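You operate a simulated robot arm through the tools that you are given. There is no shell and no other tool. Be economical: measure what you need, move in short steps, check, and stop when the job is done.

You run a simulated two-armed robot. Do the job below in one go: nothing can be reset, and whatever is moved stays where it is left.

JOB
Hang the 22 and 17 mm spanners on their marked pegs and put the blue gloves in the purple drawer.
Fine: close the drawer.

Only the result counts: the job must be done as asked and must still hold three seconds after the hand-in. Knocking over, shifting, dropping, spilling or breaking anything else fails it.

ROBOT AND FRAMES
Two 7-joint arms with fingered hands on one trunk, on a base that drives. Base frame: it is fixed to the floor where the robot stands at the start and does not move with it; the origin is under the middle of the robot, x ahead of it, y to its left, z up; the surface under the hand at the start is at about z = 0.9. Units: m, rad, N and s.
The left shoulder is at the start at [0.022, 0.182, 1.471], the right one opposite. With the tool pointing down near the work surface each hand reaches from about 0.1 to 0.68 m from the robot's upright axis, wherever it stands, measured 20 degrees to its own side. Places, roughly: glove pack [-5.25, -4.75, 0.75]; inside of the purple drawer [0.4, -0.6, 0.7]; purple drawer [0.3, -0.6, 0.8]. Payload 3.8 kg a hand.
The TCP of each hand is the grasp point between the finger pads, 0.03 m short of the fingertips. In the tool frame z runs along the fingers and y along their closing line. The gripper opens to 0.104 m. The gripper's body begins 0.035 m behind the TCP. The gripper is a hand of 4 fingers: y runs from the thumb to the fingers, the wrist lies at [-0.017, -0.104, -0.178] in the tool frame, and closing takes about 1.5 s.
Orientation is that of the tool frame in the base frame, as [roll, pitch, yaw] about the fixed x, y, z axes, in that order (R = Rz(yaw) Ry(pitch) Rx(roll)). With the fingers straight down and the wrist toward the robot, the tool's x, y and z point along [0, 1, 0], [1, 0, 0] and [0, 0, -1] of the base frame.

CONTROLS
- The arms move only by the tool arm_command. It takes "left_steps", "right_steps" or both (then of equal length, played together; a hand with none holds still); each is one flat list of numbers, 6 for each row, row after row: the shift along the base's x, y, z in m, then the turn, a rotation vector about the base's x, y, z in rad. In form: [tx, ty, tz, wx, wy, wz, tx, ty, tz, wx, wy, wz, ...]. A call has 1 to 8 rows; each row shifts and turns the commanded pose from where the row before left it. "left_gripper" and "right_gripper" are, for a hand that has rows, the gripper command, from -1 (fully open) to 1 (shut), values between in proportion, set as the call begins (left out, the last holds). Rows are played at 5 a second. More than 0.05 m and 0.15 rad between two rows, or a gripper value outside its range, and nothing of the call is played. A pose out of reach is approached as far as the arm can. The call stops where the force on the tool passes 50 N (or 10 N more than at its start, if that is more) or the arm is blocked; 0.2 s more then pass. The fingers move at their own pace (about 0.072 m/s each) and stop on an object; they squeeze with about 25 N. The grip force told is the motor's: it shows also when the fingers shut on nothing. Time passes only in rows, and 0.2 s behind the last, so rows that do not move let the fingers close. The reply holds the time, the measured pose of the TCP, the force on the tool along the base axes, the opening and the grip force, in the units named above and with some noise, with the torque about the TCP (base axes, N m) and any sound that the robot's microphone picked up.
- Cameras (640 x 400 px; columns grow to the right, rows downward): "scene" is now at [0.0891, -0.0426, 1.6436]; the picture's right is [-0.47, -0.88, 0.00], its down [-0.53, 0.29, -0.79] and it looks along [0.70, -0.38, -0.61] (base axes); focal length 214 px, centre (320, 200). "left" rides on the left gripper at [-0.066, -0.09, -0.126] in its tool frame; the picture's right is [-0.78, -0.30, 0.56], its down [0.57, -0.70, 0.42] and it looks along [0.27, 0.65, 0.71] (tool axes); focal length 275 px, centre (320, 200). "right" rides on the right gripper at [0.066, -0.09, -0.126] in its tool frame; the picture's right is [-0.78, 0.30, -0.56], its down [-0.57, -0.70, 0.42] and it looks along [-0.26, 0.65, 0.71] (tool axes); focal length 275 px, centre (320, 200). There is no depth. A picture from a camera that has moved, and an enlarged one, comes with that camera's place and axes in the base frame and with its lens.
- snapshot(camera): a new picture of that camera. It takes no simulated time.
- slide_trunk(by): slides the trunk up (or, below 0, down) by that many m; the arms and the scene camera ride with it, the base frame stays. It gives what a move gives, with no picture.
- drive_base(legs): drives the robot by 1 to 6 legs, each [ahead, left, turn to the left] in m, m and rad, along the robot's own axes; the way and the turn of a leg run together, so that a leg with both is an arc; at most 1.5 m and 3.142 rad a leg. The arms and the cameras ride along, it lands a little off, and it stops where it bumps. It gives what a move gives.
- set_fingers(index, middle, ring, thumb_bend, thumb_turn, hand): sets how far each is bent, from 0 (flat) to 1 (curled in); at 0.3 the hand is open as for a grip, at 0.7 the pads meet at the TCP. One left out holds its place. A second passes; each finger stops where it meets its share of the squeeze, and holds until it gets a number again. A gripper value or a shape takes the hand back. It gives what a move gives, with no picture; readings hold the bend of each and the force on the fingers (four entries, about 0 where the hand has none), thumb and palm. thumb_turn goes from beside the hand (0) to across from the fingers (1), as for a grip.
- preshape(shape, hand): the hand has 4 fingers and takes this shape, open, in about a second: jaw (thumb against the fingers, like two jaws); tri (thumb and two fingers); tip (a fingertip pinch); poke (one finger out to press); point (the index stretched); flat (the hand flat); cup (the hand cupped); fist (a fist). The gripper value then closes the fingers along that shape, each until it touches; the sizes above hold for jaw. It gives what a move gives, with no picture.
- pan_tilt(pan, tilt): turns the head with the scene camera to pan (to the left, within 1.501 rad either way) and tilt (down, from -0.506 to 1.204), counted from straight ahead of the robot. It gives what a move gives.
- close_up(camera, box): a new picture of the part [left, top, right, bottom] of that camera's present view, enlarged. It takes no simulated time.
- close_job(): hands the job in; it is judged then, once.

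Go step by step. Nothing tells you exact positions but the pictures and the camera data: compare them with the known pose of the tool, close in by small moves and look again before you grip or let go. The budget is 120 turns and 92 pictures, counting those below and the enlarged ones. Unless the task says otherwise, let go and move clear before handing in, and close with one line.

The tools are called after "Emit:" by a JSON object that holds its "api" and its "payload". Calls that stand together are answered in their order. arm_command: Moves the arms, as the interface text tells. Its arguments: {"type":"object","properties":{"left_steps":{"type":"array","items":{"type":"number"}},"left_gripper":{"type":"number"},"right_steps":{"type":"array","items":{"type":"number"}},"right_gripper":{"type":"number"}},"required":[]} The other tools are called the same way: slide_trunk (by) slides the trunk up or down; preshape (shape, hand) gives the hand a shape; set_fingers (index, middle, ring, thumb_bend, thumb_turn, hand) moves the fingers one by one; drive_base (legs) drives the base; pan_tilt (pan, tilt) turns the head that bears the scene camera; snapshot (camera) takes a picture; close_up (camera, box) takes an enlarged picture of a part of a camera's view; close_job () hands the job in.

At the start:

```text
clock: 0.0
left_tcp_pos: [0.3642, -0.0046, 1.5689]
left_tool_rot: [-3.14, 0.001, 1.568]
left_contact_force: [-0.7, -0.2, -0.2]
left_ft_torque: [0.0, -0.03, 0.0]
left_opening: 0.1034
left_grasp_force: 0.0
left_shape: jaw
left_bend: [0.3, 0.3, 0.3, 0.3, 0.97]
left_finger forces: [0.1, 0.0, 0.0, 0.0, 0.1, 0.0]
right_tcp_pos: [0.2616, -0.4019, 1.5546]
right_tool_rot: [3.141, 0.0, 1.571]
right_contact_force: [0.2, 0.1, -0.9]
right_ft_torque: [-0.01, 0.0, 0.0]
right_opening: 0.1036
right_grasp_force: 0.1
right_shape: jaw
right_bend: [0.3, 0.3, 0.3, 0.3, 0.97]
right_finger forces: [0.1, 0.0, 0.1, 0.0, 0.0, 0.0]
trunk travel left (down, up): [-0.621, 0.135]
robot x, y, heading: [-0.0006, 0.001, 0.002]
head pan, tilt: [-0.494, 0.653]
```

scene: 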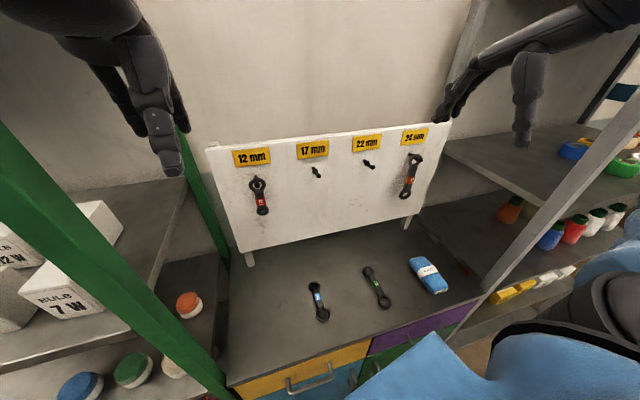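
right: 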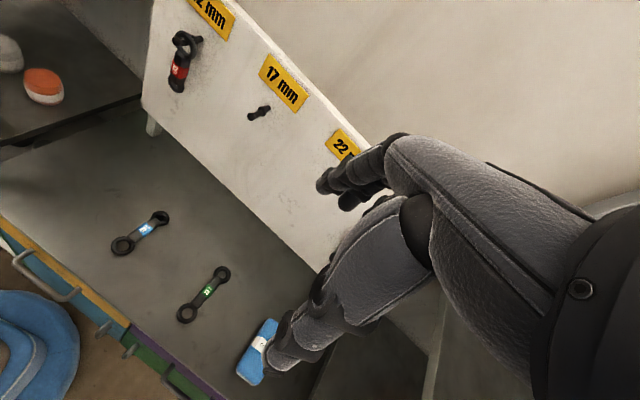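
left: 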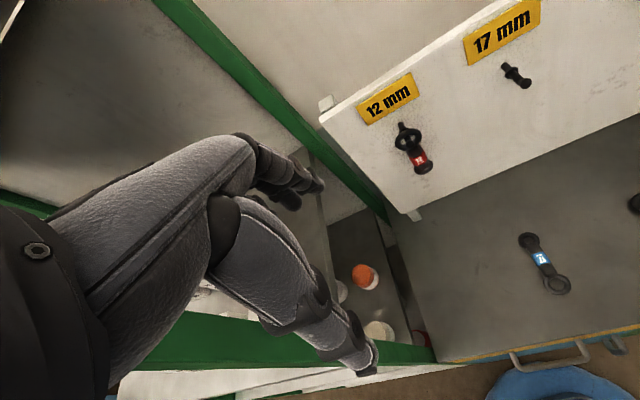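

I see a bench with a pegboard (12, 17, 22, 24 mm), two spanners lying on the bench and a blue pack near them; the glove pack is listed far away. I'll zoom in to read the labels.

Emit:
{"api": "close_up", "payload": {"camera": "scene", "box": [280, 230, 480, 355]}}

Emit:
{"api": "close_up", "payload": {"camera": "scene", "box": [220, 110, 460, 260]}}

Emit:
{"api": "close_up", "payload": {"camera": "right", "box": [80, 190, 320, 400]}}

```text
3.20 times, centred on (380, 292) of scene
camera zoom: at [0.0891, -0.0426, 1.6436], right [-0.47, -0.88, 0.0], down [-0.53, 0.29, -0.79], along [0.7, -0.38, -0.61], focal length 686 px, centre (128, -96)
```

zoom: 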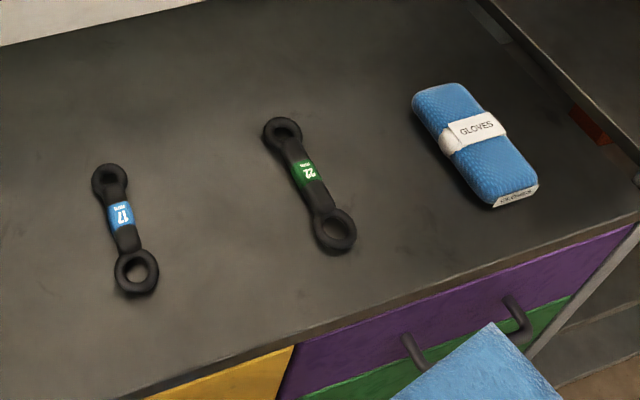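

```text
2.67 times, centred on (340, 185) of scene
camera zoom: at [0.0891, -0.0426, 1.6436], right [-0.47, -0.88, 0.0], down [-0.53, 0.29, -0.79], along [0.7, -0.38, -0.61], focal length 572 px, centre (267, 240)
```

zoom: 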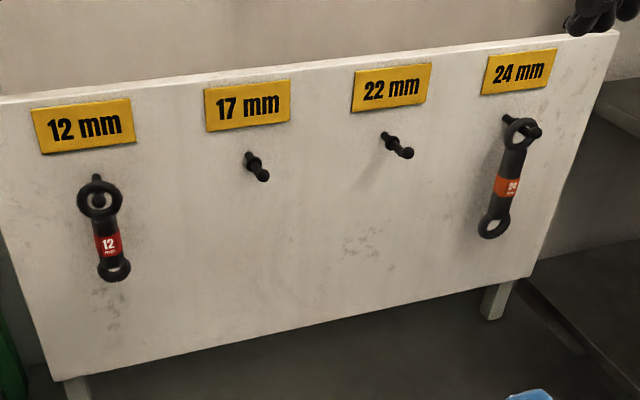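

```text
1.90 times, centred on (200, 295) of right
camera zoom: at [0.1709, -0.3348, 1.6806], right [0.3, -0.78, 0.56], down [-0.7, -0.57, -0.42], along [0.65, -0.26, -0.71], focal length 524 px, centre (549, 19)
```

zoom: 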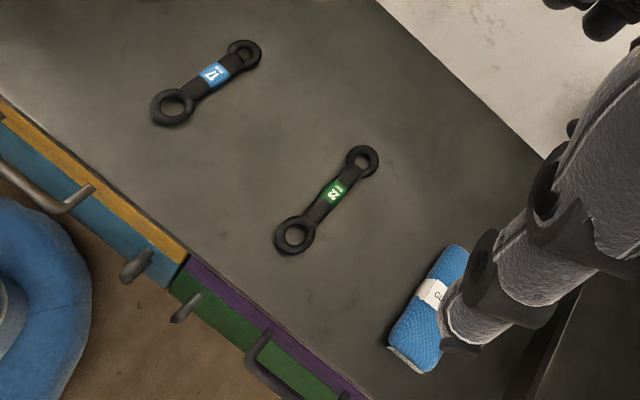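

The glove pack is actually on the bench in front of me, next to the 17 (blue label) and 22 (green label) spanners. The bench is rotated about -0.16 rad; next I look at the drawer fronts.

Emit:
{"api": "pan_tilt", "payload": {"pan": -1.0, "tilt": 1.0}}

Emit:
{"api": "snapshot", "payload": {"camera": "scene"}}

```text
clock: 0.9
left_tcp_pos: [0.3637, -0.0057, 1.5691]
left_tool_rot: [-3.14, 0.0, 1.568]
left_contact_force: [0.1, 0.1, 0.2]
left_ft_torque: [0.0, 0.05, -0.01]
left_opening: 0.1034
left_grasp_force: 0.1
left_shape: jaw
left_bend: [0.3, 0.3, 0.3, 0.3, 0.97]
left_finger forces: [0.0, 0.0, 0.0, 0.0, 0.1, 0.0]
right_tcp_pos: [0.2612, -0.4013, 1.5558]
right_tool_rot: [3.141, 0.0, 1.57]
right_contact_force: [-0.4, -0.2, -0.1]
right_ft_torque: [0.02, -0.03, -0.01]
right_opening: 0.1038
right_grasp_force: 0.0
right_shape: jaw
right_bend: [0.3, 0.3, 0.3, 0.3, 0.97]
right_finger forces: [0.1, 0.0, 0.0, 0.0, 0.1, 0.0]
trunk travel left (down, up): [-0.621, 0.135]
robot x, y, heading: [-0.0013, -0.0004, -0.003]
head pan, tilt: [-1.0, 1.0]
```

```text
85 pictures are left
camera scene: at [0.0504, -0.0601, 1.6162], right [-0.84, -0.54, 0.0], down [-0.46, 0.71, -0.54], along [0.29, -0.45, -0.84], focal length 214 px, centre (320, 200)
```

scene: 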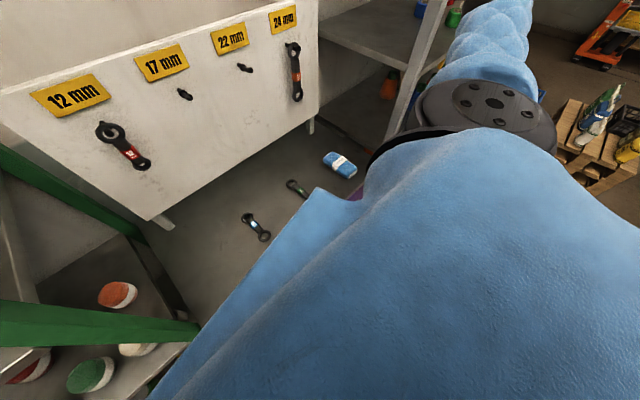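

The peg tips triangulate to about (0.56,-0.29,1.32) for 17 and (0.53,-0.46,1.32) for 22; the 22 spanner is centred near (0.38,-0.43), large ring toward me. I turn the right hand so its wrist is outside and bring it above the 22 spanner.

Emit:
{"api": "arm_command", "payload": {"right_steps": [0.01, -0.004, -0.04, 0, 0, 0.15, 0.01, -0.004, -0.04, 0, 0, 0.15, 0.01, -0.004, -0.04, 0, 0, 0.15, 0.01, -0.004, -0.04, 0, 0, 0.15, 0.01, -0.004, -0.04, 0, 0, 0.15, 0.01, -0.004, -0.04, 0, 0, 0.15, 0.01, -0.004, -0.04, 0, 0, 0.15, 0.01, -0.004, -0.04, 0, 0, 0.15], "right_gripper": -1}}

Emit:
{"api": "pan_tilt", "payload": {"pan": -0.6, "tilt": 0.8}}

Emit:
{"api": "snapshot", "payload": {"camera": "scene"}}

Emit:
{"api": "snapshot", "payload": {"camera": "right"}}

```text
clock: 2.7
left_tcp_pos: [0.3651, -0.0059, 1.5696]
left_tool_rot: [-3.139, 0.0, 1.569]
left_contact_force: [0.0, -0.2, 0.0]
left_ft_torque: [-0.05, 0.0, -0.02]
left_opening: 0.1039
left_grasp_force: 0.1
left_shape: jaw
left_bend: [0.3, 0.3, 0.3, 0.3, 0.97]
left_finger forces: [0.0, 0.0, 0.0, 0.0, 0.0, 0.0]
right_tcp_pos: [0.2896, -0.2318, 1.3882]
right_tool_rot: [-3.094, 0.043, 2.541]
right_contact_force: [0.3, -0.5, -0.1]
right_ft_torque: [0.02, 0.03, 0.01]
right_opening: 0.1039
right_grasp_force: 0.0
right_shape: jaw
right_bend: [0.3, 0.3, 0.3, 0.3, 0.97]
right_finger forces: [0.1, 0.0, 0.1, 0.0, 0.0, 0.0]
right hand out of reach, approached as far as the arm can: row 3, 4, 5, 6, 7, 8
trunk travel left (down, up): [-0.621, 0.135]
robot x, y, heading: [-0.0043, 0.0016, -0.005]
head pan, tilt: [-1.0, 1.0]
```

```text
clock: 3.6
left_tcp_pos: [0.3627, -0.0062, 1.5703]
left_tool_rot: [-3.14, 0.001, 1.568]
left_contact_force: [0.3, -0.1, 0.6]
left_ft_torque: [-0.03, -0.05, 0.01]
left_opening: 0.1038
left_grasp_force: 0.1
left_shape: jaw
left_bend: [0.3, 0.3, 0.3, 0.3, 0.97]
left_finger forces: [0.0, 0.0, 0.0, 0.0, 0.0, 0.1]
right_tcp_pos: [0.2881, -0.2308, 1.3882]
right_tool_rot: [-3.096, 0.044, 2.54]
right_contact_force: [0.4, 0.0, -0.2]
right_ft_torque: [0.01, -0.01, 0.02]
right_opening: 0.1041
right_grasp_force: 0.0
right_shape: jaw
right_bend: [0.3, 0.3, 0.3, 0.3, 0.97]
right_finger forces: [0.0, 0.1, 0.1, 0.1, 0.1, 0.0]
trunk travel left (down, up): [-0.621, 0.135]
robot x, y, heading: [0.0005, -0.0041, 0.001]
head pan, tilt: [-0.6, 0.799]
```

```text
84 pictures are left
camera scene: at [0.0785, -0.0468, 1.6313], right [-0.57, -0.82, 0.0], down [-0.59, 0.41, -0.7], along [0.57, -0.39, -0.72], focal length 214 px, centre (320, 200)
```

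scene: 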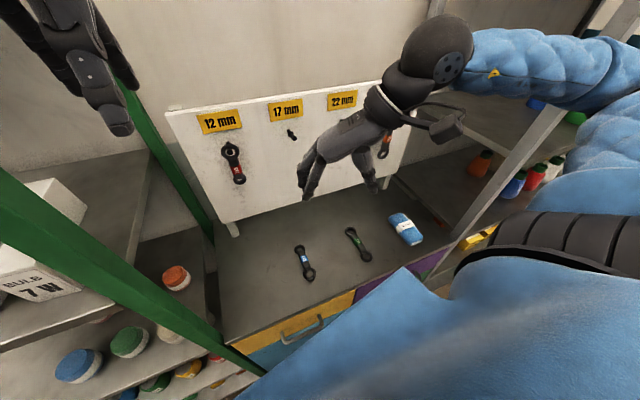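

```text
83 pictures are left
camera right: at [0.1819, -0.2588, 1.5142], right [0.8, -0.16, 0.58], down [0.08, -0.93, -0.37], along [0.59, 0.34, -0.73], focal length 275 px, centre (320, 200)
```

right: 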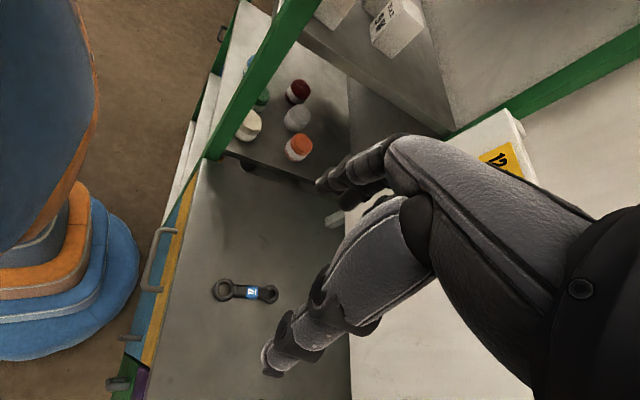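

The outward-wrist turn is limited at this height. I go lower and see whether the hand can reach the orientation there.

Emit:
{"api": "arm_command", "payload": {"right_steps": [0.01, -0.02, -0.05, 0, 0, -0.03, 0.01, -0.02, -0.05, 0, 0, 0, 0.01, -0.02, -0.05, 0, 0, 0, 0.01, -0.02, -0.05, 0, 0, 0, 0.01, -0.02, -0.05, 0, 0, 0]}}

```text
refused: row 1 steps farther than a row can; nothing moved
```

Emit:
{"api": "arm_command", "payload": {"right_steps": [0.0, -0.0, -0.04, 0, 0, -0.03, 0.0, -0.02, -0.04, 0, 0, 0, 0.0, -0.02, -0.04, 0, 0, 0, 0.01, -0.02, -0.04, 0, 0, 0, 0.01, -0.02, -0.04, 0, 0, 0]}}

```text
clock: 4.8
left_tcp_pos: [0.3651, -0.0049, 1.5695]
left_tool_rot: [-3.139, 0.001, 1.57]
left_contact_force: [0.4, 0.4, 1.1]
left_ft_torque: [0.01, 0.02, -0.03]
left_opening: 0.1037
left_grasp_force: 0.0
left_shape: jaw
left_bend: [0.3, 0.3, 0.3, 0.3, 0.97]
left_finger forces: [0.1, 0.0, 0.0, 0.0, 0.1, 0.0]
right_tcp_pos: [0.3109, -0.2368, 1.3107]
right_tool_rot: [-3.098, 0.042, 2.52]
right_contact_force: [0.3, 0.0, -0.9]
right_ft_torque: [0.0, 0.01, -0.01]
right_opening: 0.1042
right_grasp_force: 0.1
right_shape: jaw
right_bend: [0.3, 0.3, 0.3, 0.3, 0.97]
right_finger forces: [0.0, 0.0, 0.0, 0.0, 0.0, 0.0]
right hand out of reach, approached as far as the arm can: row 1, 2, 3, 4, 5
trunk travel left (down, up): [-0.621, 0.135]
robot x, y, heading: [0.0005, 0.0008, -0.003]
head pan, tilt: [-0.6, 0.799]
```

Reaching is limited with the elbow raised, so I unwind the yaw, descend in the natural pose and test the yaw range down there.

Emit:
{"api": "arm_command", "payload": {"right_steps": [0, 0, -0.02, 0, 0, -0.15, 0, 0, -0.02, 0, 0, -0.15, 0, 0, -0.02, 0, 0, -0.15, 0, 0, -0.02, 0, 0, -0.15, 0, 0, -0.02, 0, 0, -0.15, 0, 0, -0.02, 0, 0, -0.15, 0, 0, 0, 0, 0, -0.1]}}

```text
clock: 6.4
left_tcp_pos: [0.3643, -0.0057, 1.5683]
left_tool_rot: [-3.14, 0.004, 1.569]
left_contact_force: [-0.2, 0.3, 0.3]
left_ft_torque: [-0.01, -0.01, 0.02]
left_opening: 0.1036
left_grasp_force: 0.1
left_shape: jaw
left_bend: [0.3, 0.3, 0.3, 0.3, 0.97]
left_finger forces: [0.0, 0.1, 0.0, 0.0, 0.0, 0.0]
right_tcp_pos: [0.3494, -0.2455, 1.1867]
right_tool_rot: [-3.097, 0.045, 1.507]
right_contact_force: [-0.6, -0.3, 0.1]
right_ft_torque: [0.0, -0.02, -0.01]
right_opening: 0.1039
right_grasp_force: 0.0
right_shape: jaw
right_bend: [0.3, 0.3, 0.3, 0.3, 0.97]
right_finger forces: [0.1, 0.0, 0.0, 0.0, 0.1, 0.0]
right hand out of reach, approached as far as the arm can: row 1, 2, 3, 4
trunk travel left (down, up): [-0.621, 0.135]
robot x, y, heading: [0.0, -0.0029, -0.0]
head pan, tilt: [-0.6, 0.799]
```

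Now descend to about z=1.03 over the 22 spanner in the natural pose, then test yaw.

Emit:
{"api": "arm_command", "payload": {"right_steps": [0, -0.03, -0.03, 0, 0, 0.06, 0, -0.03, -0.03, 0, 0, 0, 0, -0.03, -0.03, 0, 0, 0, 0.01, -0.03, -0.03, 0, 0, 0, 0.01, -0.03, -0.03, 0, 0, 0, 0, 0, 0, 0, 0, 0.15, 0, 0, 0, 0, 0, 0.15, 0, 0, 0, 0, 0, 0.15]}}

Emit:
{"api": "arm_command", "payload": {"right_steps": [0, 0, 0, 0, 0, 0.15, 0, 0, 0, 0, 0, 0.15, 0, 0, 0, 0, 0, 0.15, 0, 0, 0, 0, 0, 0.15, 0, 0, 0, 0, 0, 0.15, 0, 0, 0, 0, 0, 0.15]}}

```text
clock: 8.2
left_tcp_pos: [0.3646, -0.0052, 1.5679]
left_tool_rot: [-3.141, 0.001, 1.569]
left_contact_force: [0.0, 0.6, -0.8]
left_ft_torque: [0.01, -0.02, 0.01]
left_opening: 0.1039
left_grasp_force: 0.1
left_shape: jaw
left_bend: [0.3, 0.3, 0.3, 0.3, 0.97]
left_finger forces: [0.0, 0.0, 0.0, 0.0, 0.0, 0.1]
right_tcp_pos: [0.3694, -0.3971, 1.0371]
right_tool_rot: [-3.098, 0.044, 2.021]
right_contact_force: [0.1, 0.0, 0.4]
right_ft_torque: [0.0, 0.03, -0.01]
right_opening: 0.1039
right_grasp_force: 0.0
right_shape: jaw
right_bend: [0.3, 0.3, 0.3, 0.3, 0.97]
right_finger forces: [0.1, 0.1, 0.0, 0.0, 0.0, 0.0]
trunk travel left (down, up): [-0.621, 0.135]
robot x, y, heading: [-0.0035, -0.0011, -0.002]
head pan, tilt: [-0.6, 0.799]
```

```text
clock: 9.6
left_tcp_pos: [0.3649, -0.0052, 1.569]
left_tool_rot: [-3.141, 0.002, 1.569]
left_contact_force: [-0.7, -1.0, 0.4]
left_ft_torque: [-0.01, 0.0, 0.02]
left_opening: 0.1036
left_grasp_force: 0.1
left_shape: jaw
left_bend: [0.3, 0.3, 0.3, 0.3, 0.97]
left_finger forces: [0.1, 0.1, 0.0, 0.0, 0.0, 0.0]
right_tcp_pos: [0.3557, -0.2142, 1.0488]
right_tool_rot: [-3.109, 0.045, 2.855]
right_contact_force: [0.1, 0.1, 0.0]
right_ft_torque: [0.0, 0.02, 0.01]
right_opening: 0.104
right_grasp_force: 0.0
right_shape: jaw
right_bend: [0.3, 0.3, 0.3, 0.3, 0.97]
right_finger forces: [0.0, 0.0, 0.0, 0.0, 0.0, 0.0]
right hand out of reach, approached as far as the arm can: row 1, 2, 3, 4, 5, 6
trunk travel left (down, up): [-0.621, 0.135]
robot x, y, heading: [-0.0007, 0.0004, -0.0]
head pan, tilt: [-0.6, 0.799]
```

At this pose the yaw is fine, and I'm next to the 17 spanner, so I take 17 first. Looking for exact alignment.

Emit:
{"api": "snapshot", "payload": {"camera": "scene"}}

Emit:
{"api": "snapshot", "payload": {"camera": "right"}}

```text
82 pictures are left
camera scene: at [0.0802, -0.0455, 1.6312], right [-0.57, -0.82, 0.0], down [-0.59, 0.4, -0.7], along [0.57, -0.39, -0.72], focal length 214 px, centre (320, 200)
```

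scene: 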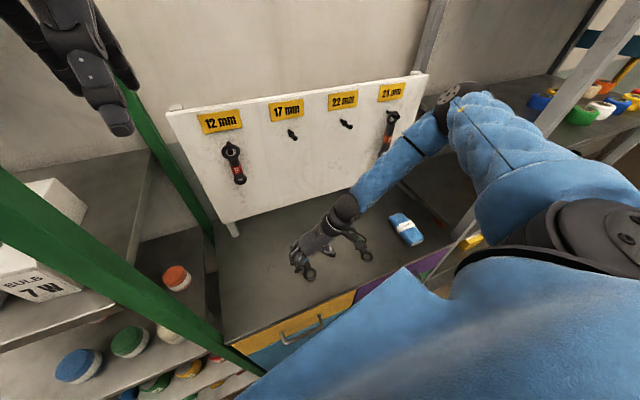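

```text
81 pictures are left
camera right: at [0.2634, -0.2758, 1.1739], right [0.81, 0.09, 0.58], down [0.36, -0.85, -0.38], along [0.46, 0.51, -0.72], focal length 275 px, centre (320, 200)
```

right: 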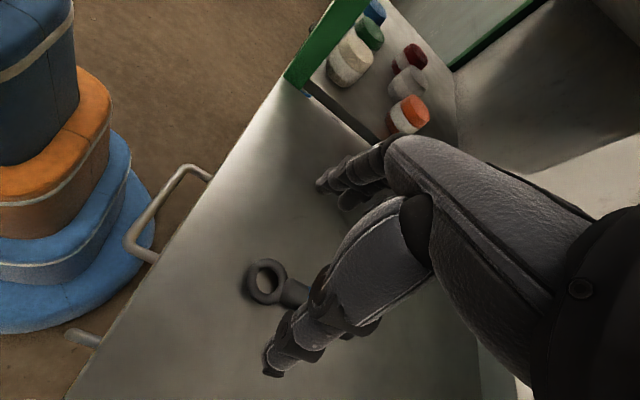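

The large ring of 17 reads at (0.378,-0.209), confirming the earlier estimate. I move the TCP over the shaft at (0.43,-0.218).

Emit:
{"api": "arm_command", "payload": {"right_steps": [0.025, -0.002, -0.01, 0.022, 0.017, 0.03, 0.025, -0.002, -0.01, 0.022, 0.017, 0.03, 0.025, 0, -0.01, 0, 0, 0]}}

Emit:
{"api": "snapshot", "payload": {"camera": "scene"}}

Emit:
{"api": "snapshot", "payload": {"camera": "right"}}

```text
clock: 10.4
left_tcp_pos: [0.3661, -0.0068, 1.5699]
left_tool_rot: [-3.137, 0.001, 1.57]
left_contact_force: [0.1, 1.2, 0.6]
left_ft_torque: [-0.01, -0.01, 0.03]
left_opening: 0.1036
left_grasp_force: 0.1
left_shape: jaw
left_bend: [0.3, 0.3, 0.3, 0.3, 0.97]
left_finger forces: [0.0, 0.1, 0.1, 0.0, 0.0, 0.0]
right_tcp_pos: [0.3953, -0.1965, 1.031]
right_tool_rot: [3.134, 0.032, 2.868]
right_contact_force: [0.2, -0.4, -0.3]
right_ft_torque: [0.02, 0.02, -0.01]
right_opening: 0.104
right_grasp_force: 0.1
right_shape: jaw
right_bend: [0.3, 0.3, 0.3, 0.3, 0.97]
right_finger forces: [0.0, 0.0, 0.1, 0.0, 0.0, 0.0]
right hand out of reach, approached as far as the arm can: row 1, 2
trunk travel left (down, up): [-0.621, 0.135]
robot x, y, heading: [0.0005, 0.0023, 0.004]
head pan, tilt: [-0.6, 0.799]
```

```text
80 pictures are left
camera scene: at [0.0808, -0.0465, 1.6312], right [-0.57, -0.82, 0.0], down [-0.59, 0.4, -0.7], along [0.57, -0.39, -0.72], focal length 214 px, centre (320, 200)
```

scene: 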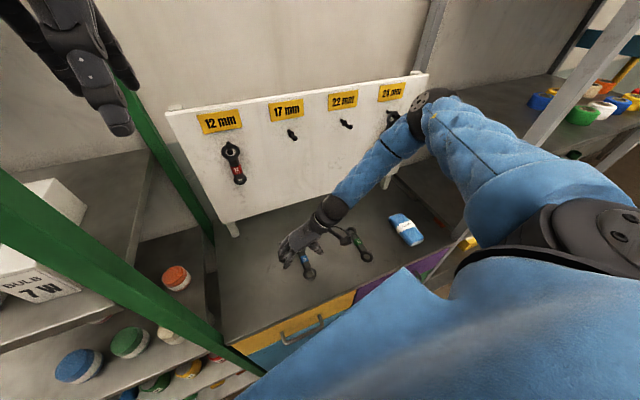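

```text
79 pictures are left
camera right: at [0.3031, -0.2635, 1.153], right [0.81, 0.08, 0.59], down [0.38, -0.83, -0.41], along [0.46, 0.55, -0.7], focal length 275 px, centre (320, 200)
```

right: 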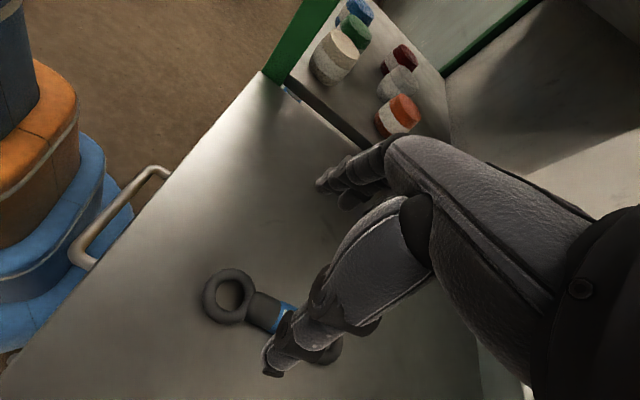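

The elbow is getting too near the hanging 24 mm spanner, so I unwind and re-place the base: turned left and further right, the pick becomes natural.

Emit:
{"api": "arm_command", "payload": {"right_steps": [-0.03, -0.01, 0.02, 0, 0, -0.15, -0.03, -0.01, 0.02, 0, 0, -0.15, -0.03, -0.01, 0.01, 0, 0, -0.15, -0.01, -0.02, 0, 0, 0, -0.15, 0, -0.02, 0, 0, 0, -0.15, 0, -0.02, 0, 0, 0, -0.15, 0, -0.02, 0, 0, 0, -0.15]}}

Emit:
{"api": "snapshot", "payload": {"camera": "scene"}}

```text
clock: 12.2
left_tcp_pos: [0.3622, -0.0065, 1.5696]
left_tool_rot: [-3.14, 0.0, 1.57]
left_contact_force: [-0.2, -0.9, -0.4]
left_ft_torque: [-0.01, 0.0, -0.01]
left_opening: 0.1034
left_grasp_force: 0.1
left_shape: jaw
left_bend: [0.3, 0.3, 0.3, 0.3, 0.97]
left_finger forces: [0.0, 0.1, 0.1, 0.0, 0.1, 0.0]
right_tcp_pos: [0.34, -0.2934, 1.1177]
right_tool_rot: [3.01, 0.056, 1.845]
right_contact_force: [-0.7, -0.3, 0.5]
right_ft_torque: [-0.01, -0.02, -0.01]
right_opening: 0.1039
right_grasp_force: 0.1
right_shape: jaw
right_bend: [0.3, 0.3, 0.3, 0.3, 0.97]
right_finger forces: [0.1, 0.1, 0.1, 0.0, 0.0, 0.0]
trunk travel left (down, up): [-0.621, 0.135]
robot x, y, heading: [-0.0004, -0.0029, -0.001]
head pan, tilt: [-0.6, 0.799]
stopped in row 7 (right hand): the arm was blocked; the commanded pose is now the measured one
```

```text
78 pictures are left
camera scene: at [0.0779, -0.0484, 1.6313], right [-0.57, -0.82, 0.0], down [-0.59, 0.41, -0.7], along [0.58, -0.39, -0.72], focal length 214 px, centre (320, 200)
```

scene: 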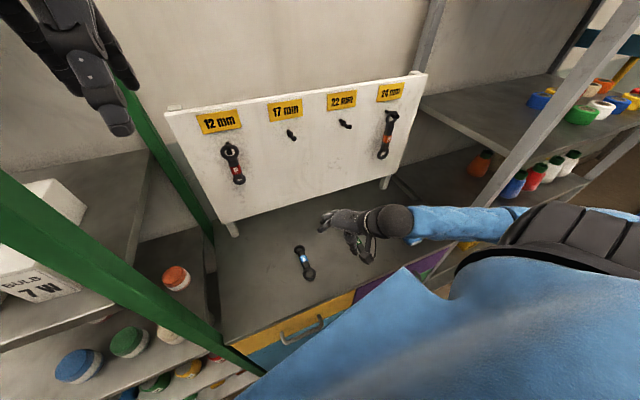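

The arm reported a block; I check from the hand cameras that nothing was disturbed.

Emit:
{"api": "snapshot", "payload": {"camera": "right"}}

Emit:
{"api": "snapshot", "payload": {"camera": "left"}}

```text
77 pictures are left
camera right: at [0.2191, -0.2508, 1.2251], right [0.41, -0.65, 0.63], down [-0.45, -0.75, -0.48], along [0.79, -0.09, -0.61], focal length 275 px, centre (320, 200)
```

right: 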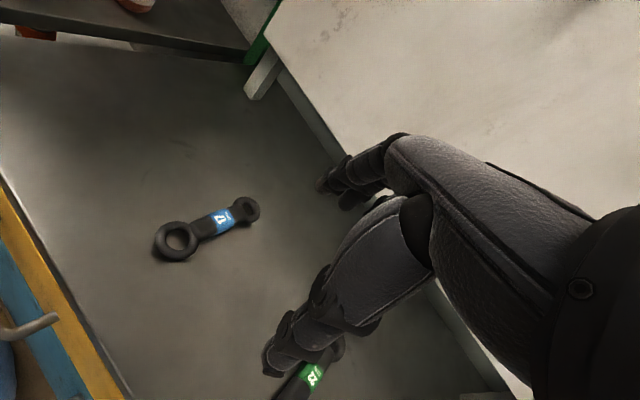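

```text
76 pictures are left
camera left: at [0.2723, -0.0711, 1.6956], right [-0.3, -0.78, -0.56], down [-0.7, 0.57, -0.42], along [0.65, 0.26, -0.71], focal length 275 px, centre (320, 200)
```

left: 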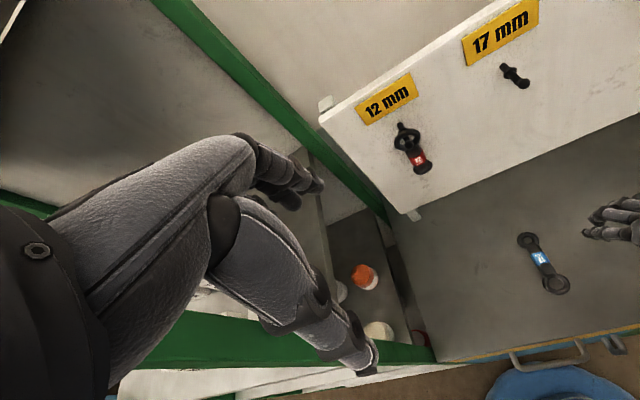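

Nothing is disturbed. I raise and retract the right hand to a compact pose before driving.

Emit:
{"api": "arm_command", "payload": {"right_steps": [-0.01, 0, 0.04, 0, 0, -0.05, -0.02, 0, 0.04, 0, 0, -0.05, -0.02, 0, 0.04, 0, 0, -0.05, -0.02, 0, 0.04, 0, 0, -0.05, -0.02, 0, 0.02, 0, 0, -0.05]}}

Emit:
{"api": "snapshot", "payload": {"camera": "scene"}}

```text
clock: 13.4
left_tcp_pos: [0.3639, -0.0076, 1.5704]
left_tool_rot: [-3.14, -0.002, 1.568]
left_contact_force: [0.4, -0.8, 0.3]
left_ft_torque: [0.03, -0.03, 0.0]
left_opening: 0.1037
left_grasp_force: 0.1
left_shape: jaw
left_bend: [0.3, 0.3, 0.3, 0.3, 0.97]
left_finger forces: [0.0, 0.1, 0.1, 0.0, 0.1, 0.0]
right_tcp_pos: [0.3662, -0.3479, 1.2459]
right_tool_rot: [3.013, 0.054, 1.595]
right_contact_force: [0.8, -1.1, 0.0]
right_ft_torque: [0.0, 0.01, 0.02]
right_opening: 0.1042
right_grasp_force: 0.0
right_shape: jaw
right_bend: [0.3, 0.3, 0.3, 0.3, 0.97]
right_finger forces: [0.1, 0.0, 0.1, 0.1, 0.1, 0.1]
right hand out of reach, approached as far as the arm can: row 2, 3, 4, 5
trunk travel left (down, up): [-0.621, 0.135]
robot x, y, heading: [0.0021, 0.0017, 0.002]
head pan, tilt: [-0.6, 0.799]
```

```text
75 pictures are left
camera scene: at [0.0788, -0.0478, 1.6312], right [-0.57, -0.82, 0.0], down [-0.59, 0.41, -0.7], along [0.58, -0.39, -0.72], focal length 214 px, centre (320, 200)
```

scene: 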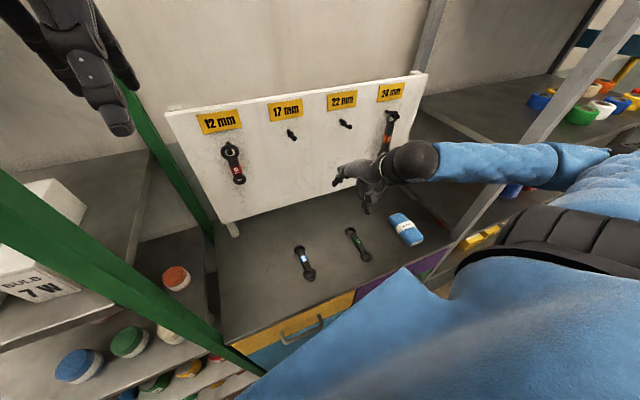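

I back the base off and turn left, to approach the spanners from the right.

Emit:
{"api": "drive_base", "payload": {"legs": [[-0.25, 0, 0], [0, -0.36, 0], [0, 0, 0.6]]}}

Emit:
{"api": "pan_tilt", "payload": {"pan": -0.6, "tilt": 0.7}}

Emit:
{"api": "snapshot", "payload": {"camera": "scene"}}

```text
clock: 18.8
left_tcp_pos: [0.053, -0.1624, 1.5689]
left_tool_rot: [-3.139, 0.002, 2.162]
left_contact_force: [0.5, 0.0, 0.1]
left_ft_torque: [0.02, -0.02, 0.01]
left_opening: 0.1037
left_grasp_force: 0.1
left_shape: jaw
left_bend: [0.3, 0.3, 0.3, 0.3, 0.97]
left_finger forces: [0.0, 0.0, 0.0, 0.1, 0.0, 0.0]
right_tcp_pos: [0.2453, -0.4454, 1.246]
right_tool_rot: [3.014, 0.055, 2.187]
right_contact_force: [-0.2, -0.2, 0.7]
right_ft_torque: [0.0, 0.02, -0.01]
right_opening: 0.1039
right_grasp_force: 0.0
right_shape: jaw
right_bend: [0.3, 0.3, 0.3, 0.3, 0.97]
right_finger forces: [0.0, 0.0, 0.0, 0.0, 0.0, 0.1]
trunk travel left (down, up): [-0.621, 0.135]
robot x, y, heading: [-0.2552, -0.3616, 0.596]
head pan, tilt: [-0.6, 0.799]
```

```text
clock: 19.5
left_tcp_pos: [0.0543, -0.1641, 1.5701]
left_tool_rot: [-3.141, 0.002, 2.163]
left_contact_force: [0.4, -0.3, 0.8]
left_ft_torque: [0.05, -0.02, 0.01]
left_opening: 0.1035
left_grasp_force: 0.0
left_shape: jaw
left_bend: [0.3, 0.3, 0.3, 0.3, 0.97]
left_finger forces: [0.0, 0.1, 0.0, 0.0, 0.0, 0.1]
right_tcp_pos: [0.2452, -0.4438, 1.2456]
right_tool_rot: [3.013, 0.055, 2.189]
right_contact_force: [0.1, 0.0, 0.0]
right_ft_torque: [-0.02, -0.02, 0.01]
right_opening: 0.1038
right_grasp_force: 0.0
right_shape: jaw
right_bend: [0.3, 0.3, 0.3, 0.3, 0.97]
right_finger forces: [0.0, 0.0, 0.1, 0.0, 0.1, 0.0]
trunk travel left (down, up): [-0.621, 0.135]
robot x, y, heading: [-0.2521, -0.3609, 0.59]
head pan, tilt: [-0.6, 0.7]
```

```text
74 pictures are left
camera scene: at [-0.1565, -0.3573, 1.6395], right [-0.01, -1.0, 0.0], down [-0.64, 0.0, -0.76], along [0.76, -0.01, -0.64], focal length 214 px, centre (320, 200)
```

scene: 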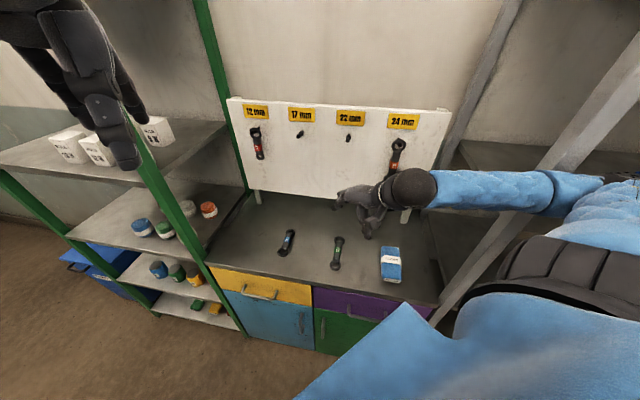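

Clear view of the whole bench: the top-right drawer is purple with a horizontal bar handle. I drive in a little and bring the hand over the 17 spanner.

Emit:
{"api": "drive_base", "payload": {"legs": [[0.12, -0.08, 0]]}}

Emit:
{"api": "arm_command", "payload": {"right_steps": [0.01, 0.02, -0.02, -0.05, 0.04, 0.08, 0.01, 0.02, -0.02, -0.05, 0.04, 0.08, 0.01, 0.02, -0.02, 0, 0, 0.08, 0.01, 0.02, -0.02, 0, 0, 0.08, 0.01, 0.02, -0.02, 0, 0, 0.08, 0.01, 0.02, -0.02, 0, 0, 0.08]}}

Emit:
{"api": "snapshot", "payload": {"camera": "scene"}}

```text
clock: 20.4
left_tcp_pos: [0.072, -0.1633, 1.5724]
left_tool_rot: [3.136, 0.008, 2.154]
left_contact_force: [-1.0, 0.1, 1.6]
left_ft_torque: [-0.01, 0.01, -0.04]
left_opening: 0.1035
left_grasp_force: 0.0
left_shape: jaw
left_bend: [0.3, 0.3, 0.3, 0.3, 0.97]
left_finger forces: [0.0, 0.0, 0.1, 0.0, 0.0, 0.0]
right_tcp_pos: [0.2592, -0.4442, 1.252]
right_tool_rot: [3.002, 0.051, 2.186]
right_contact_force: [0.2, -0.5, -0.4]
right_ft_torque: [-0.01, 0.04, -0.02]
right_opening: 0.104
right_grasp_force: 0.1
right_shape: jaw
right_bend: [0.3, 0.3, 0.3, 0.3, 0.97]
right_finger forces: [0.0, 0.0, 0.0, 0.0, 0.1, 0.0]
trunk travel left (down, up): [-0.621, 0.135]
robot x, y, heading: [-0.2199, -0.3653, 0.587]
head pan, tilt: [-0.6, 0.7]
stopped in leg 1: the robot was blocked; the commanded pose is now the measured one
```

```text
clock: 21.7
left_tcp_pos: [0.2101, -0.2525, 1.5252]
left_tool_rot: [-3.124, 0.004, 1.947]
left_contact_force: [-5.7, 4.2, 2.8]
left_ft_torque: [-0.31, -0.37, -0.06]
left_opening: 0.1041
left_grasp_force: 0.0
left_shape: jaw
left_bend: [0.3, 0.3, 0.3, 0.3, 0.97]
left_finger forces: [0.0, 0.1, 0.0, 0.1, 0.0, 0.0]
right_tcp_pos: [0.3477, -0.4522, 1.1714]
right_tool_rot: [3.107, -0.004, 2.49]
right_contact_force: [-4.8, 1.1, 3.3]
right_ft_torque: [-0.18, -0.37, -0.11]
right_opening: 0.1039
right_grasp_force: 0.1
right_shape: jaw
right_bend: [0.3, 0.3, 0.3, 0.3, 0.97]
right_finger forces: [0.0, 0.0, 0.0, 0.1, 0.0, 0.0]
trunk travel left (down, up): [-0.621, 0.135]
robot x, y, heading: [-0.1903, -0.4404, 0.359]
head pan, tilt: [-0.6, 0.7]
stopped in row 6 (right hand): the arm was blocked; the commanded pose is now the measured one
```

```text
73 pictures are left
camera scene: at [-0.1607, -0.4499, 1.6453], right [-0.23, -0.97, 0.0], down [-0.59, 0.15, -0.79], along [0.77, -0.18, -0.61], focal length 214 px, centre (320, 200)
```

scene: 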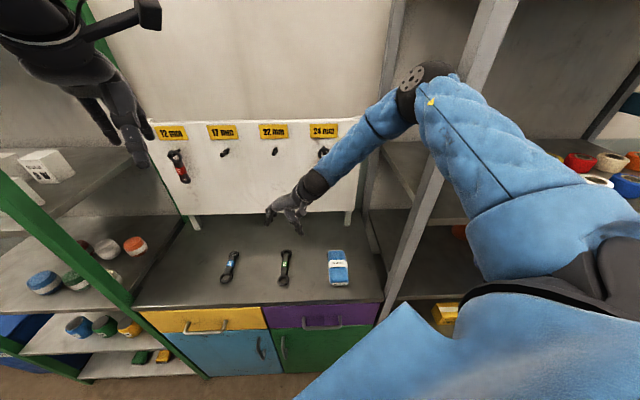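

The raised elbow touched the right shelf post, so I back off at once. New idea: grip with a natural wrist yaw and let the jaws align the spanner, which avoids the wide elbow.

Emit:
{"api": "drive_base", "payload": {"legs": [[-0.12, 0.1, 0]]}}

Emit:
{"api": "arm_command", "payload": {"right_steps": [0, 0, 0.01, 0, 0, -0.1, 0, 0, 0.01, 0, 0, -0.1, 0, 0, 0.01, 0, 0, -0.1, 0, 0, 0.01, 0, 0, -0.1, 0, 0, 0.01, 0, 0, -0.1, 0, 0, 0.01, 0, 0, -0.1]}}

Emit:
{"api": "snapshot", "payload": {"camera": "scene"}}

```text
clock: 22.5
left_tcp_pos: [0.2006, -0.2323, 1.5306]
left_tool_rot: [-3.099, 0.001, 2.024]
left_contact_force: [1.5, 1.2, 0.1]
left_ft_torque: [-0.08, 0.08, -0.05]
left_opening: 0.104
left_grasp_force: 0.0
left_shape: jaw
left_bend: [0.3, 0.3, 0.3, 0.3, 0.97]
left_finger forces: [0.0, 0.0, 0.0, 0.0, 0.0, 0.1]
right_tcp_pos: [0.3843, -0.4277, 1.1559]
right_tool_rot: [3.094, 0.036, 2.527]
right_contact_force: [0.3, 2.4, 0.2]
right_ft_torque: [-0.16, 0.01, 0.0]
right_opening: 0.1039
right_grasp_force: 0.0
right_shape: jaw
right_bend: [0.3, 0.3, 0.3, 0.3, 0.97]
right_finger forces: [0.0, 0.0, 0.0, 0.0, 0.1, 0.1]
trunk travel left (down, up): [-0.621, 0.135]
robot x, y, heading: [-0.1969, -0.4337, 0.432]
head pan, tilt: [-0.6, 0.7]
stopped in leg 1: the robot was blocked; the commanded pose is now the measured one
```

```text
clock: 23.9
left_tcp_pos: [0.2062, -0.2474, 1.5305]
left_tool_rot: [-3.104, -0.009, 2.016]
left_contact_force: [-0.2, -0.1, 0.3]
left_ft_torque: [0.02, -0.02, -0.03]
left_opening: 0.1038
left_grasp_force: 0.0
left_shape: jaw
left_bend: [0.3, 0.3, 0.3, 0.3, 0.97]
left_finger forces: [0.0, 0.1, 0.1, 0.0, 0.0, 0.0]
right_tcp_pos: [0.3874, -0.4391, 1.2135]
right_tool_rot: [3.095, 0.03, 1.925]
right_contact_force: [-0.3, -0.1, 0.3]
right_ft_torque: [0.0, 0.02, 0.02]
right_opening: 0.104
right_grasp_force: 0.0
right_shape: jaw
right_bend: [0.3, 0.3, 0.3, 0.3, 0.97]
right_finger forces: [0.1, 0.0, 0.0, 0.1, 0.0, 0.1]
trunk travel left (down, up): [-0.621, 0.135]
robot x, y, heading: [-0.1945, -0.4346, 0.426]
head pan, tilt: [-0.6, 0.7]
```

```text
72 pictures are left
camera scene: at [-0.0995, -0.4469, 1.6395], right [-0.17, -0.99, 0.0], down [-0.63, 0.11, -0.76], along [0.75, -0.13, -0.64], focal length 214 px, centre (320, 200)
```

scene: 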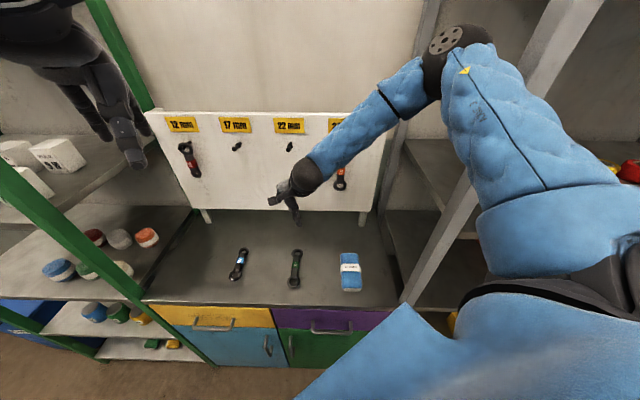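

The arm is unloaded now. I try a gentle base move to the left, away from the post.

Emit:
{"api": "drive_base", "payload": {"legs": [[0, 0.12, 0]]}}

```text
clock: 25.1
left_tcp_pos: [0.1582, -0.1385, 1.5301]
left_tool_rot: [-3.101, -0.008, 2.017]
left_contact_force: [0.0, 0.4, 0.0]
left_ft_torque: [0.0, -0.03, 0.01]
left_opening: 0.1039
left_grasp_force: 0.1
left_shape: jaw
left_bend: [0.3, 0.3, 0.3, 0.3, 0.97]
left_finger forces: [0.0, 0.0, 0.0, 0.0, 0.0, 0.0]
right_tcp_pos: [0.3399, -0.3289, 1.2115]
right_tool_rot: [3.097, 0.029, 1.927]
right_contact_force: [-0.6, -1.6, -0.1]
right_ft_torque: [-0.01, 0.01, 0.01]
right_opening: 0.1038
right_grasp_force: 0.0
right_shape: jaw
right_bend: [0.3, 0.3, 0.3, 0.3, 0.97]
right_finger forces: [0.1, 0.0, 0.1, 0.0, 0.0, 0.1]
trunk travel left (down, up): [-0.621, 0.135]
robot x, y, heading: [-0.2458, -0.3249, 0.425]
head pan, tilt: [-0.6, 0.7]
```

Free. I shift further left, square up to heading about 0, and move in to a standoff suited to the 22 spanner.

Emit:
{"api": "drive_base", "payload": {"legs": [[0, 0.2, 0], [0, 0, -0.43], [0.28, 0, 0]]}}

Emit:
{"api": "snapshot", "payload": {"camera": "scene"}}

```text
clock: 29.5
left_tcp_pos: [0.3968, -0.1447, 1.531]
left_tool_rot: [-3.103, -0.009, 1.582]
left_contact_force: [0.8, 0.1, 0.2]
left_ft_torque: [0.01, 0.0, 0.0]
left_opening: 0.1038
left_grasp_force: 0.0
left_shape: jaw
left_bend: [0.3, 0.3, 0.3, 0.3, 0.97]
left_finger forces: [0.0, 0.0, 0.1, 0.0, 0.0, 0.1]
right_tcp_pos: [0.4821, -0.3921, 1.2114]
right_tool_rot: [3.095, 0.031, 1.495]
right_contact_force: [-0.2, 0.3, -0.6]
right_ft_torque: [-0.02, 0.02, -0.03]
right_opening: 0.1039
right_grasp_force: 0.0
right_shape: jaw
right_bend: [0.3, 0.3, 0.3, 0.3, 0.97]
right_finger forces: [0.0, 0.0, 0.1, 0.1, 0.1, 0.0]
trunk travel left (down, up): [-0.621, 0.135]
robot x, y, heading: [-0.0441, -0.1476, -0.0]
head pan, tilt: [-0.6, 0.7]
```

```text
71 pictures are left
camera scene: at [0.0363, -0.1956, 1.6395], right [-0.57, -0.82, 0.0], down [-0.53, 0.37, -0.77], along [0.63, -0.44, -0.64], focal length 214 px, centre (320, 200)
```

scene: 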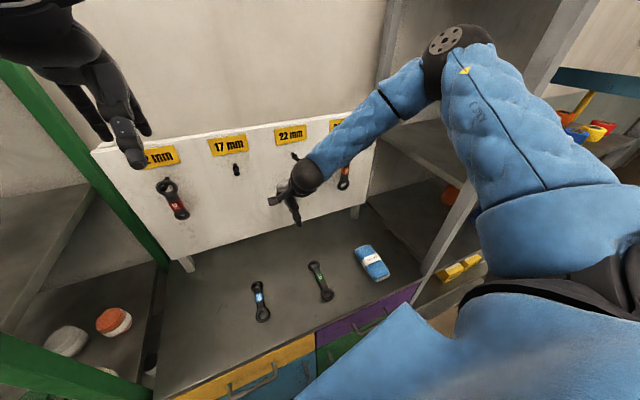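

I bring the hand back and down over the 22 spanner with a moderate yaw.

Emit:
{"api": "arm_command", "payload": {"right_steps": [-0.025, -0.005, -0.02, 0.02, 0.0, 0.1, -0.025, -0.005, -0.02, 0.02, 0, 0.1, -0.025, -0.005, -0.02, 0, 0, 0.1, -0.025, -0.005, -0.03, 0, 0, 0.1, -0.005, -0.01, -0.03, 0, 0, 0.1, 0, -0.01, -0.03, 0, 0, 0.1]}}

Emit:
{"api": "snapshot", "payload": {"camera": "scene"}}

Emit:
{"api": "snapshot", "payload": {"camera": "right"}}

```text
clock: 30.9
left_tcp_pos: [0.3975, -0.145, 1.5311]
left_tool_rot: [-3.102, -0.009, 1.584]
left_contact_force: [-0.8, 0.3, -0.1]
left_ft_torque: [0.02, 0.0, -0.03]
left_opening: 0.104
left_grasp_force: 0.0
left_shape: jaw
left_bend: [0.3, 0.3, 0.3, 0.3, 0.97]
left_finger forces: [0.0, 0.0, 0.0, 0.0, 0.0, 0.0]
right_tcp_pos: [0.3772, -0.4518, 1.1253]
right_tool_rot: [3.094, -0.011, 2.1]
right_contact_force: [0.0, 0.3, -0.7]
right_ft_torque: [0.03, -0.01, -0.01]
right_opening: 0.1039
right_grasp_force: 0.0
right_shape: jaw
right_bend: [0.3, 0.3, 0.3, 0.3, 0.97]
right_finger forces: [0.1, 0.1, 0.0, 0.1, 0.0, 0.0]
right hand out of reach, approached as far as the arm can: row 4, 5, 6
trunk travel left (down, up): [-0.621, 0.135]
robot x, y, heading: [-0.0438, -0.146, -0.006]
head pan, tilt: [-0.6, 0.7]
```

```text
70 pictures are left
camera scene: at [0.0369, -0.1962, 1.6395], right [-0.57, -0.82, 0.0], down [-0.53, 0.37, -0.76], along [0.63, -0.43, -0.64], focal length 214 px, centre (320, 200)
```

scene: 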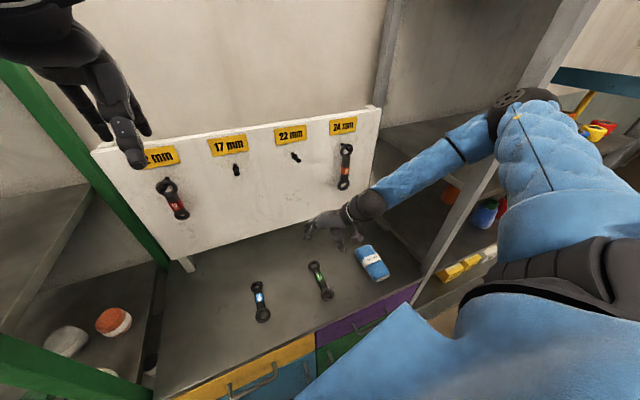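

```text
69 pictures are left
camera right: at [0.2616, -0.442, 1.2472], right [0.63, -0.54, 0.56], down [-0.3, -0.83, -0.46], along [0.72, 0.12, -0.69], focal length 275 px, centre (320, 200)
```

right: 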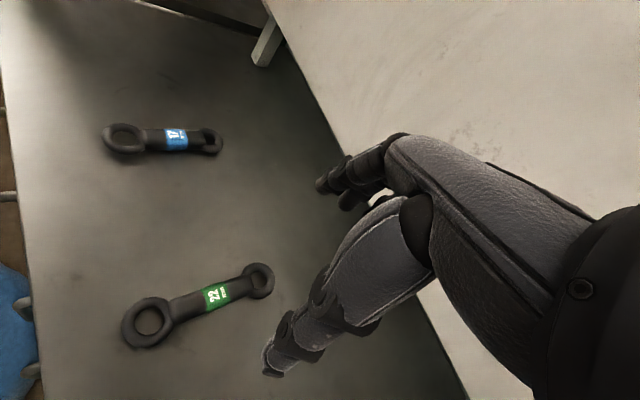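

The arm configuration is good now. The 22 spanner centre is confirmed at about (0.376,-0.430); I try for a bit more yaw while descending.

Emit:
{"api": "arm_command", "payload": {"right_steps": [0, 0.007, -0.03, 0.045, 0.0, 0.1, 0, 0.007, -0.03, 0, 0, 0.1, 0, 0.007, -0.03, 0, 0, 0.1]}}

```text
clock: 31.7
left_tcp_pos: [0.397, -0.1449, 1.5302]
left_tool_rot: [-3.102, -0.009, 1.582]
left_contact_force: [-0.5, -0.6, 0.7]
left_ft_torque: [-0.01, 0.01, 0.01]
left_opening: 0.1042
left_grasp_force: 0.0
left_shape: jaw
left_bend: [0.3, 0.3, 0.3, 0.3, 0.97]
left_finger forces: [0.0, 0.0, 0.0, 0.1, 0.0, 0.0]
right_tcp_pos: [0.3586, -0.4532, 1.1147]
right_tool_rot: [3.071, -0.049, 2.398]
right_contact_force: [-0.6, 0.2, 0.0]
right_ft_torque: [-0.01, 0.02, 0.0]
right_opening: 0.1041
right_grasp_force: 0.1
right_shape: jaw
right_bend: [0.3, 0.3, 0.3, 0.3, 0.97]
right_finger forces: [0.0, 0.0, 0.0, 0.0, 0.1, 0.0]
right hand out of reach, approached as far as the arm can: row 1, 2, 3
trunk travel left (down, up): [-0.621, 0.135]
robot x, y, heading: [-0.045, -0.1468, -0.002]
head pan, tilt: [-0.6, 0.7]
```

Yaw 2.40 is reached; height is limited by the shoulder, so I lower the trunk a bit.

Emit:
{"api": "slide_trunk", "payload": {"by": -0.1}}

Emit:
{"api": "arm_command", "payload": {"right_steps": [0.01, 0.01, 0, -0.04, -0.005, 0, 0.01, 0.013, 0, -0.04, 0, 0.05]}}

Emit:
{"api": "snapshot", "payload": {"camera": "right"}}

Emit:
{"api": "snapshot", "payload": {"camera": "scene"}}

```text
clock: 33.1
left_tcp_pos: [0.3941, -0.1461, 1.4315]
left_tool_rot: [-3.103, -0.008, 1.584]
left_contact_force: [0.0, 0.0, 0.1]
left_ft_torque: [-0.04, 0.02, -0.02]
left_opening: 0.1037
left_grasp_force: 0.1
left_shape: jaw
left_bend: [0.3, 0.3, 0.3, 0.3, 0.97]
left_finger forces: [0.0, 0.1, 0.1, 0.1, 0.0, 0.0]
right_tcp_pos: [0.3573, -0.4551, 1.0138]
right_tool_rot: [3.067, -0.047, 2.396]
right_contact_force: [-0.1, -0.3, -0.1]
right_ft_torque: [0.04, 0.01, -0.03]
right_opening: 0.1038
right_grasp_force: 0.1
right_shape: jaw
right_bend: [0.3, 0.3, 0.3, 0.3, 0.97]
right_finger forces: [0.0, 0.1, 0.1, 0.1, 0.0, 0.0]
trunk travel left (down, up): [-0.521, 0.235]
robot x, y, heading: [-0.042, -0.146, -0.006]
head pan, tilt: [-0.6, 0.7]
```

```text
clock: 33.7
left_tcp_pos: [0.3951, -0.1446, 1.4304]
left_tool_rot: [-3.104, -0.008, 1.584]
left_contact_force: [0.0, -0.2, 0.2]
left_ft_torque: [0.02, 0.0, 0.01]
left_opening: 0.104
left_grasp_force: 0.0
left_shape: jaw
left_bend: [0.3, 0.3, 0.3, 0.3, 0.97]
left_finger forces: [0.0, 0.0, 0.1, 0.0, 0.1, 0.1]
right_tcp_pos: [0.378, -0.4319, 1.0144]
right_tool_rot: [3.123, 0.012, 2.443]
right_contact_force: [0.2, 0.9, 0.2]
right_ft_torque: [-0.01, -0.01, 0.03]
right_opening: 0.1039
right_grasp_force: 0.0
right_shape: jaw
right_bend: [0.3, 0.3, 0.3, 0.3, 0.97]
right_finger forces: [0.1, 0.0, 0.0, 0.1, 0.0, 0.0]
trunk travel left (down, up): [-0.521, 0.235]
robot x, y, heading: [-0.0486, -0.1448, -0.005]
head pan, tilt: [-0.6, 0.7]
```

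```text
68 pictures are left
camera right: at [0.2662, -0.4579, 1.1372], right [0.77, -0.27, 0.57], down [0.0, -0.9, -0.43], along [0.63, 0.33, -0.7], focal length 275 px, centre (320, 200)
```

right: 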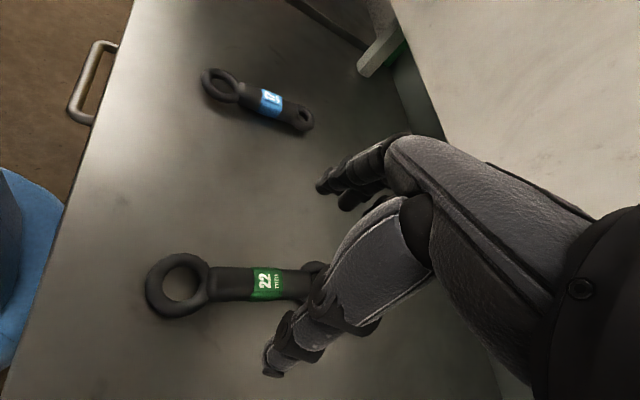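

```text
67 pictures are left
camera scene: at [0.0417, -0.1959, 1.5394], right [-0.57, -0.82, 0.0], down [-0.53, 0.37, -0.77], along [0.63, -0.44, -0.64], focal length 214 px, centre (320, 200)
```

scene: 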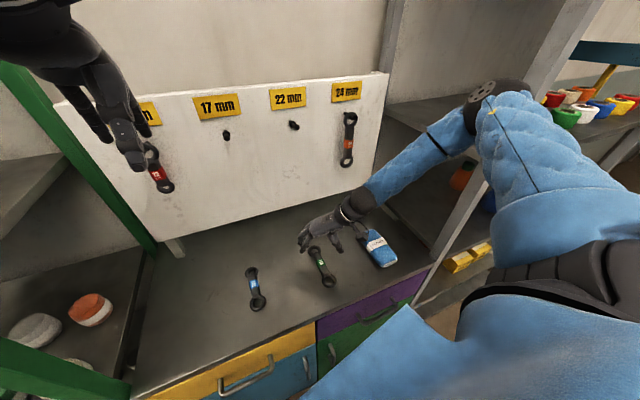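

Reach is fine now. I add a little more yaw and lower so the fingertips straddle the shaft just above the bench.

Emit:
{"api": "arm_command", "payload": {"right_steps": [0, 0, -0.02, 0, 0, 0.06, 0, 0, -0.02, 0, 0, 0.06, 0, 0, -0.015, 0, 0, 0.06]}}

Emit:
{"api": "snapshot", "payload": {"camera": "right"}}

```text
clock: 34.5
left_tcp_pos: [0.3962, -0.1431, 1.4321]
left_tool_rot: [-3.103, -0.009, 1.585]
left_contact_force: [-0.7, -1.1, 0.4]
left_ft_torque: [-0.03, -0.05, 0.04]
left_opening: 0.1038
left_grasp_force: 0.1
left_shape: jaw
left_bend: [0.3, 0.3, 0.3, 0.3, 0.97]
left_finger forces: [0.0, 0.1, 0.0, 0.0, 0.0, 0.1]
right_tcp_pos: [0.3688, -0.4337, 0.9876]
right_tool_rot: [3.123, 0.013, 2.625]
right_contact_force: [0.0, -0.6, -0.8]
right_ft_torque: [0.01, 0.01, 0.0]
right_opening: 0.1038
right_grasp_force: 0.0
right_shape: jaw
right_bend: [0.3, 0.3, 0.3, 0.3, 0.97]
right_finger forces: [0.0, 0.1, 0.0, 0.0, 0.1, 0.0]
right hand out of reach, approached as far as the arm can: row 1, 2, 3
trunk travel left (down, up): [-0.521, 0.235]
robot x, y, heading: [-0.047, -0.1438, -0.007]
head pan, tilt: [-0.6, 0.7]
```

```text
66 pictures are left
camera right: at [0.2634, -0.4794, 1.1103], right [0.81, -0.13, 0.57], down [0.16, -0.89, -0.43], along [0.56, 0.44, -0.7], focal length 275 px, centre (320, 200)
```

right: 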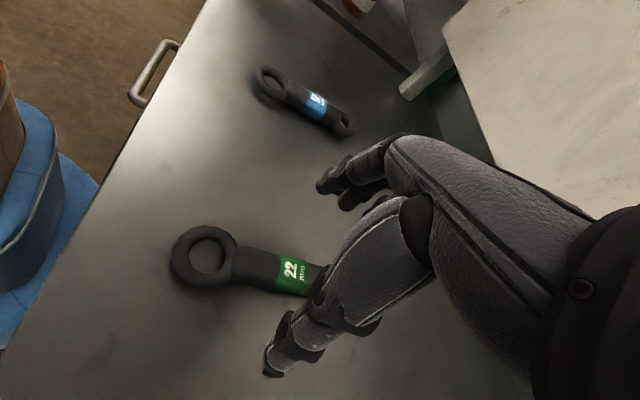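

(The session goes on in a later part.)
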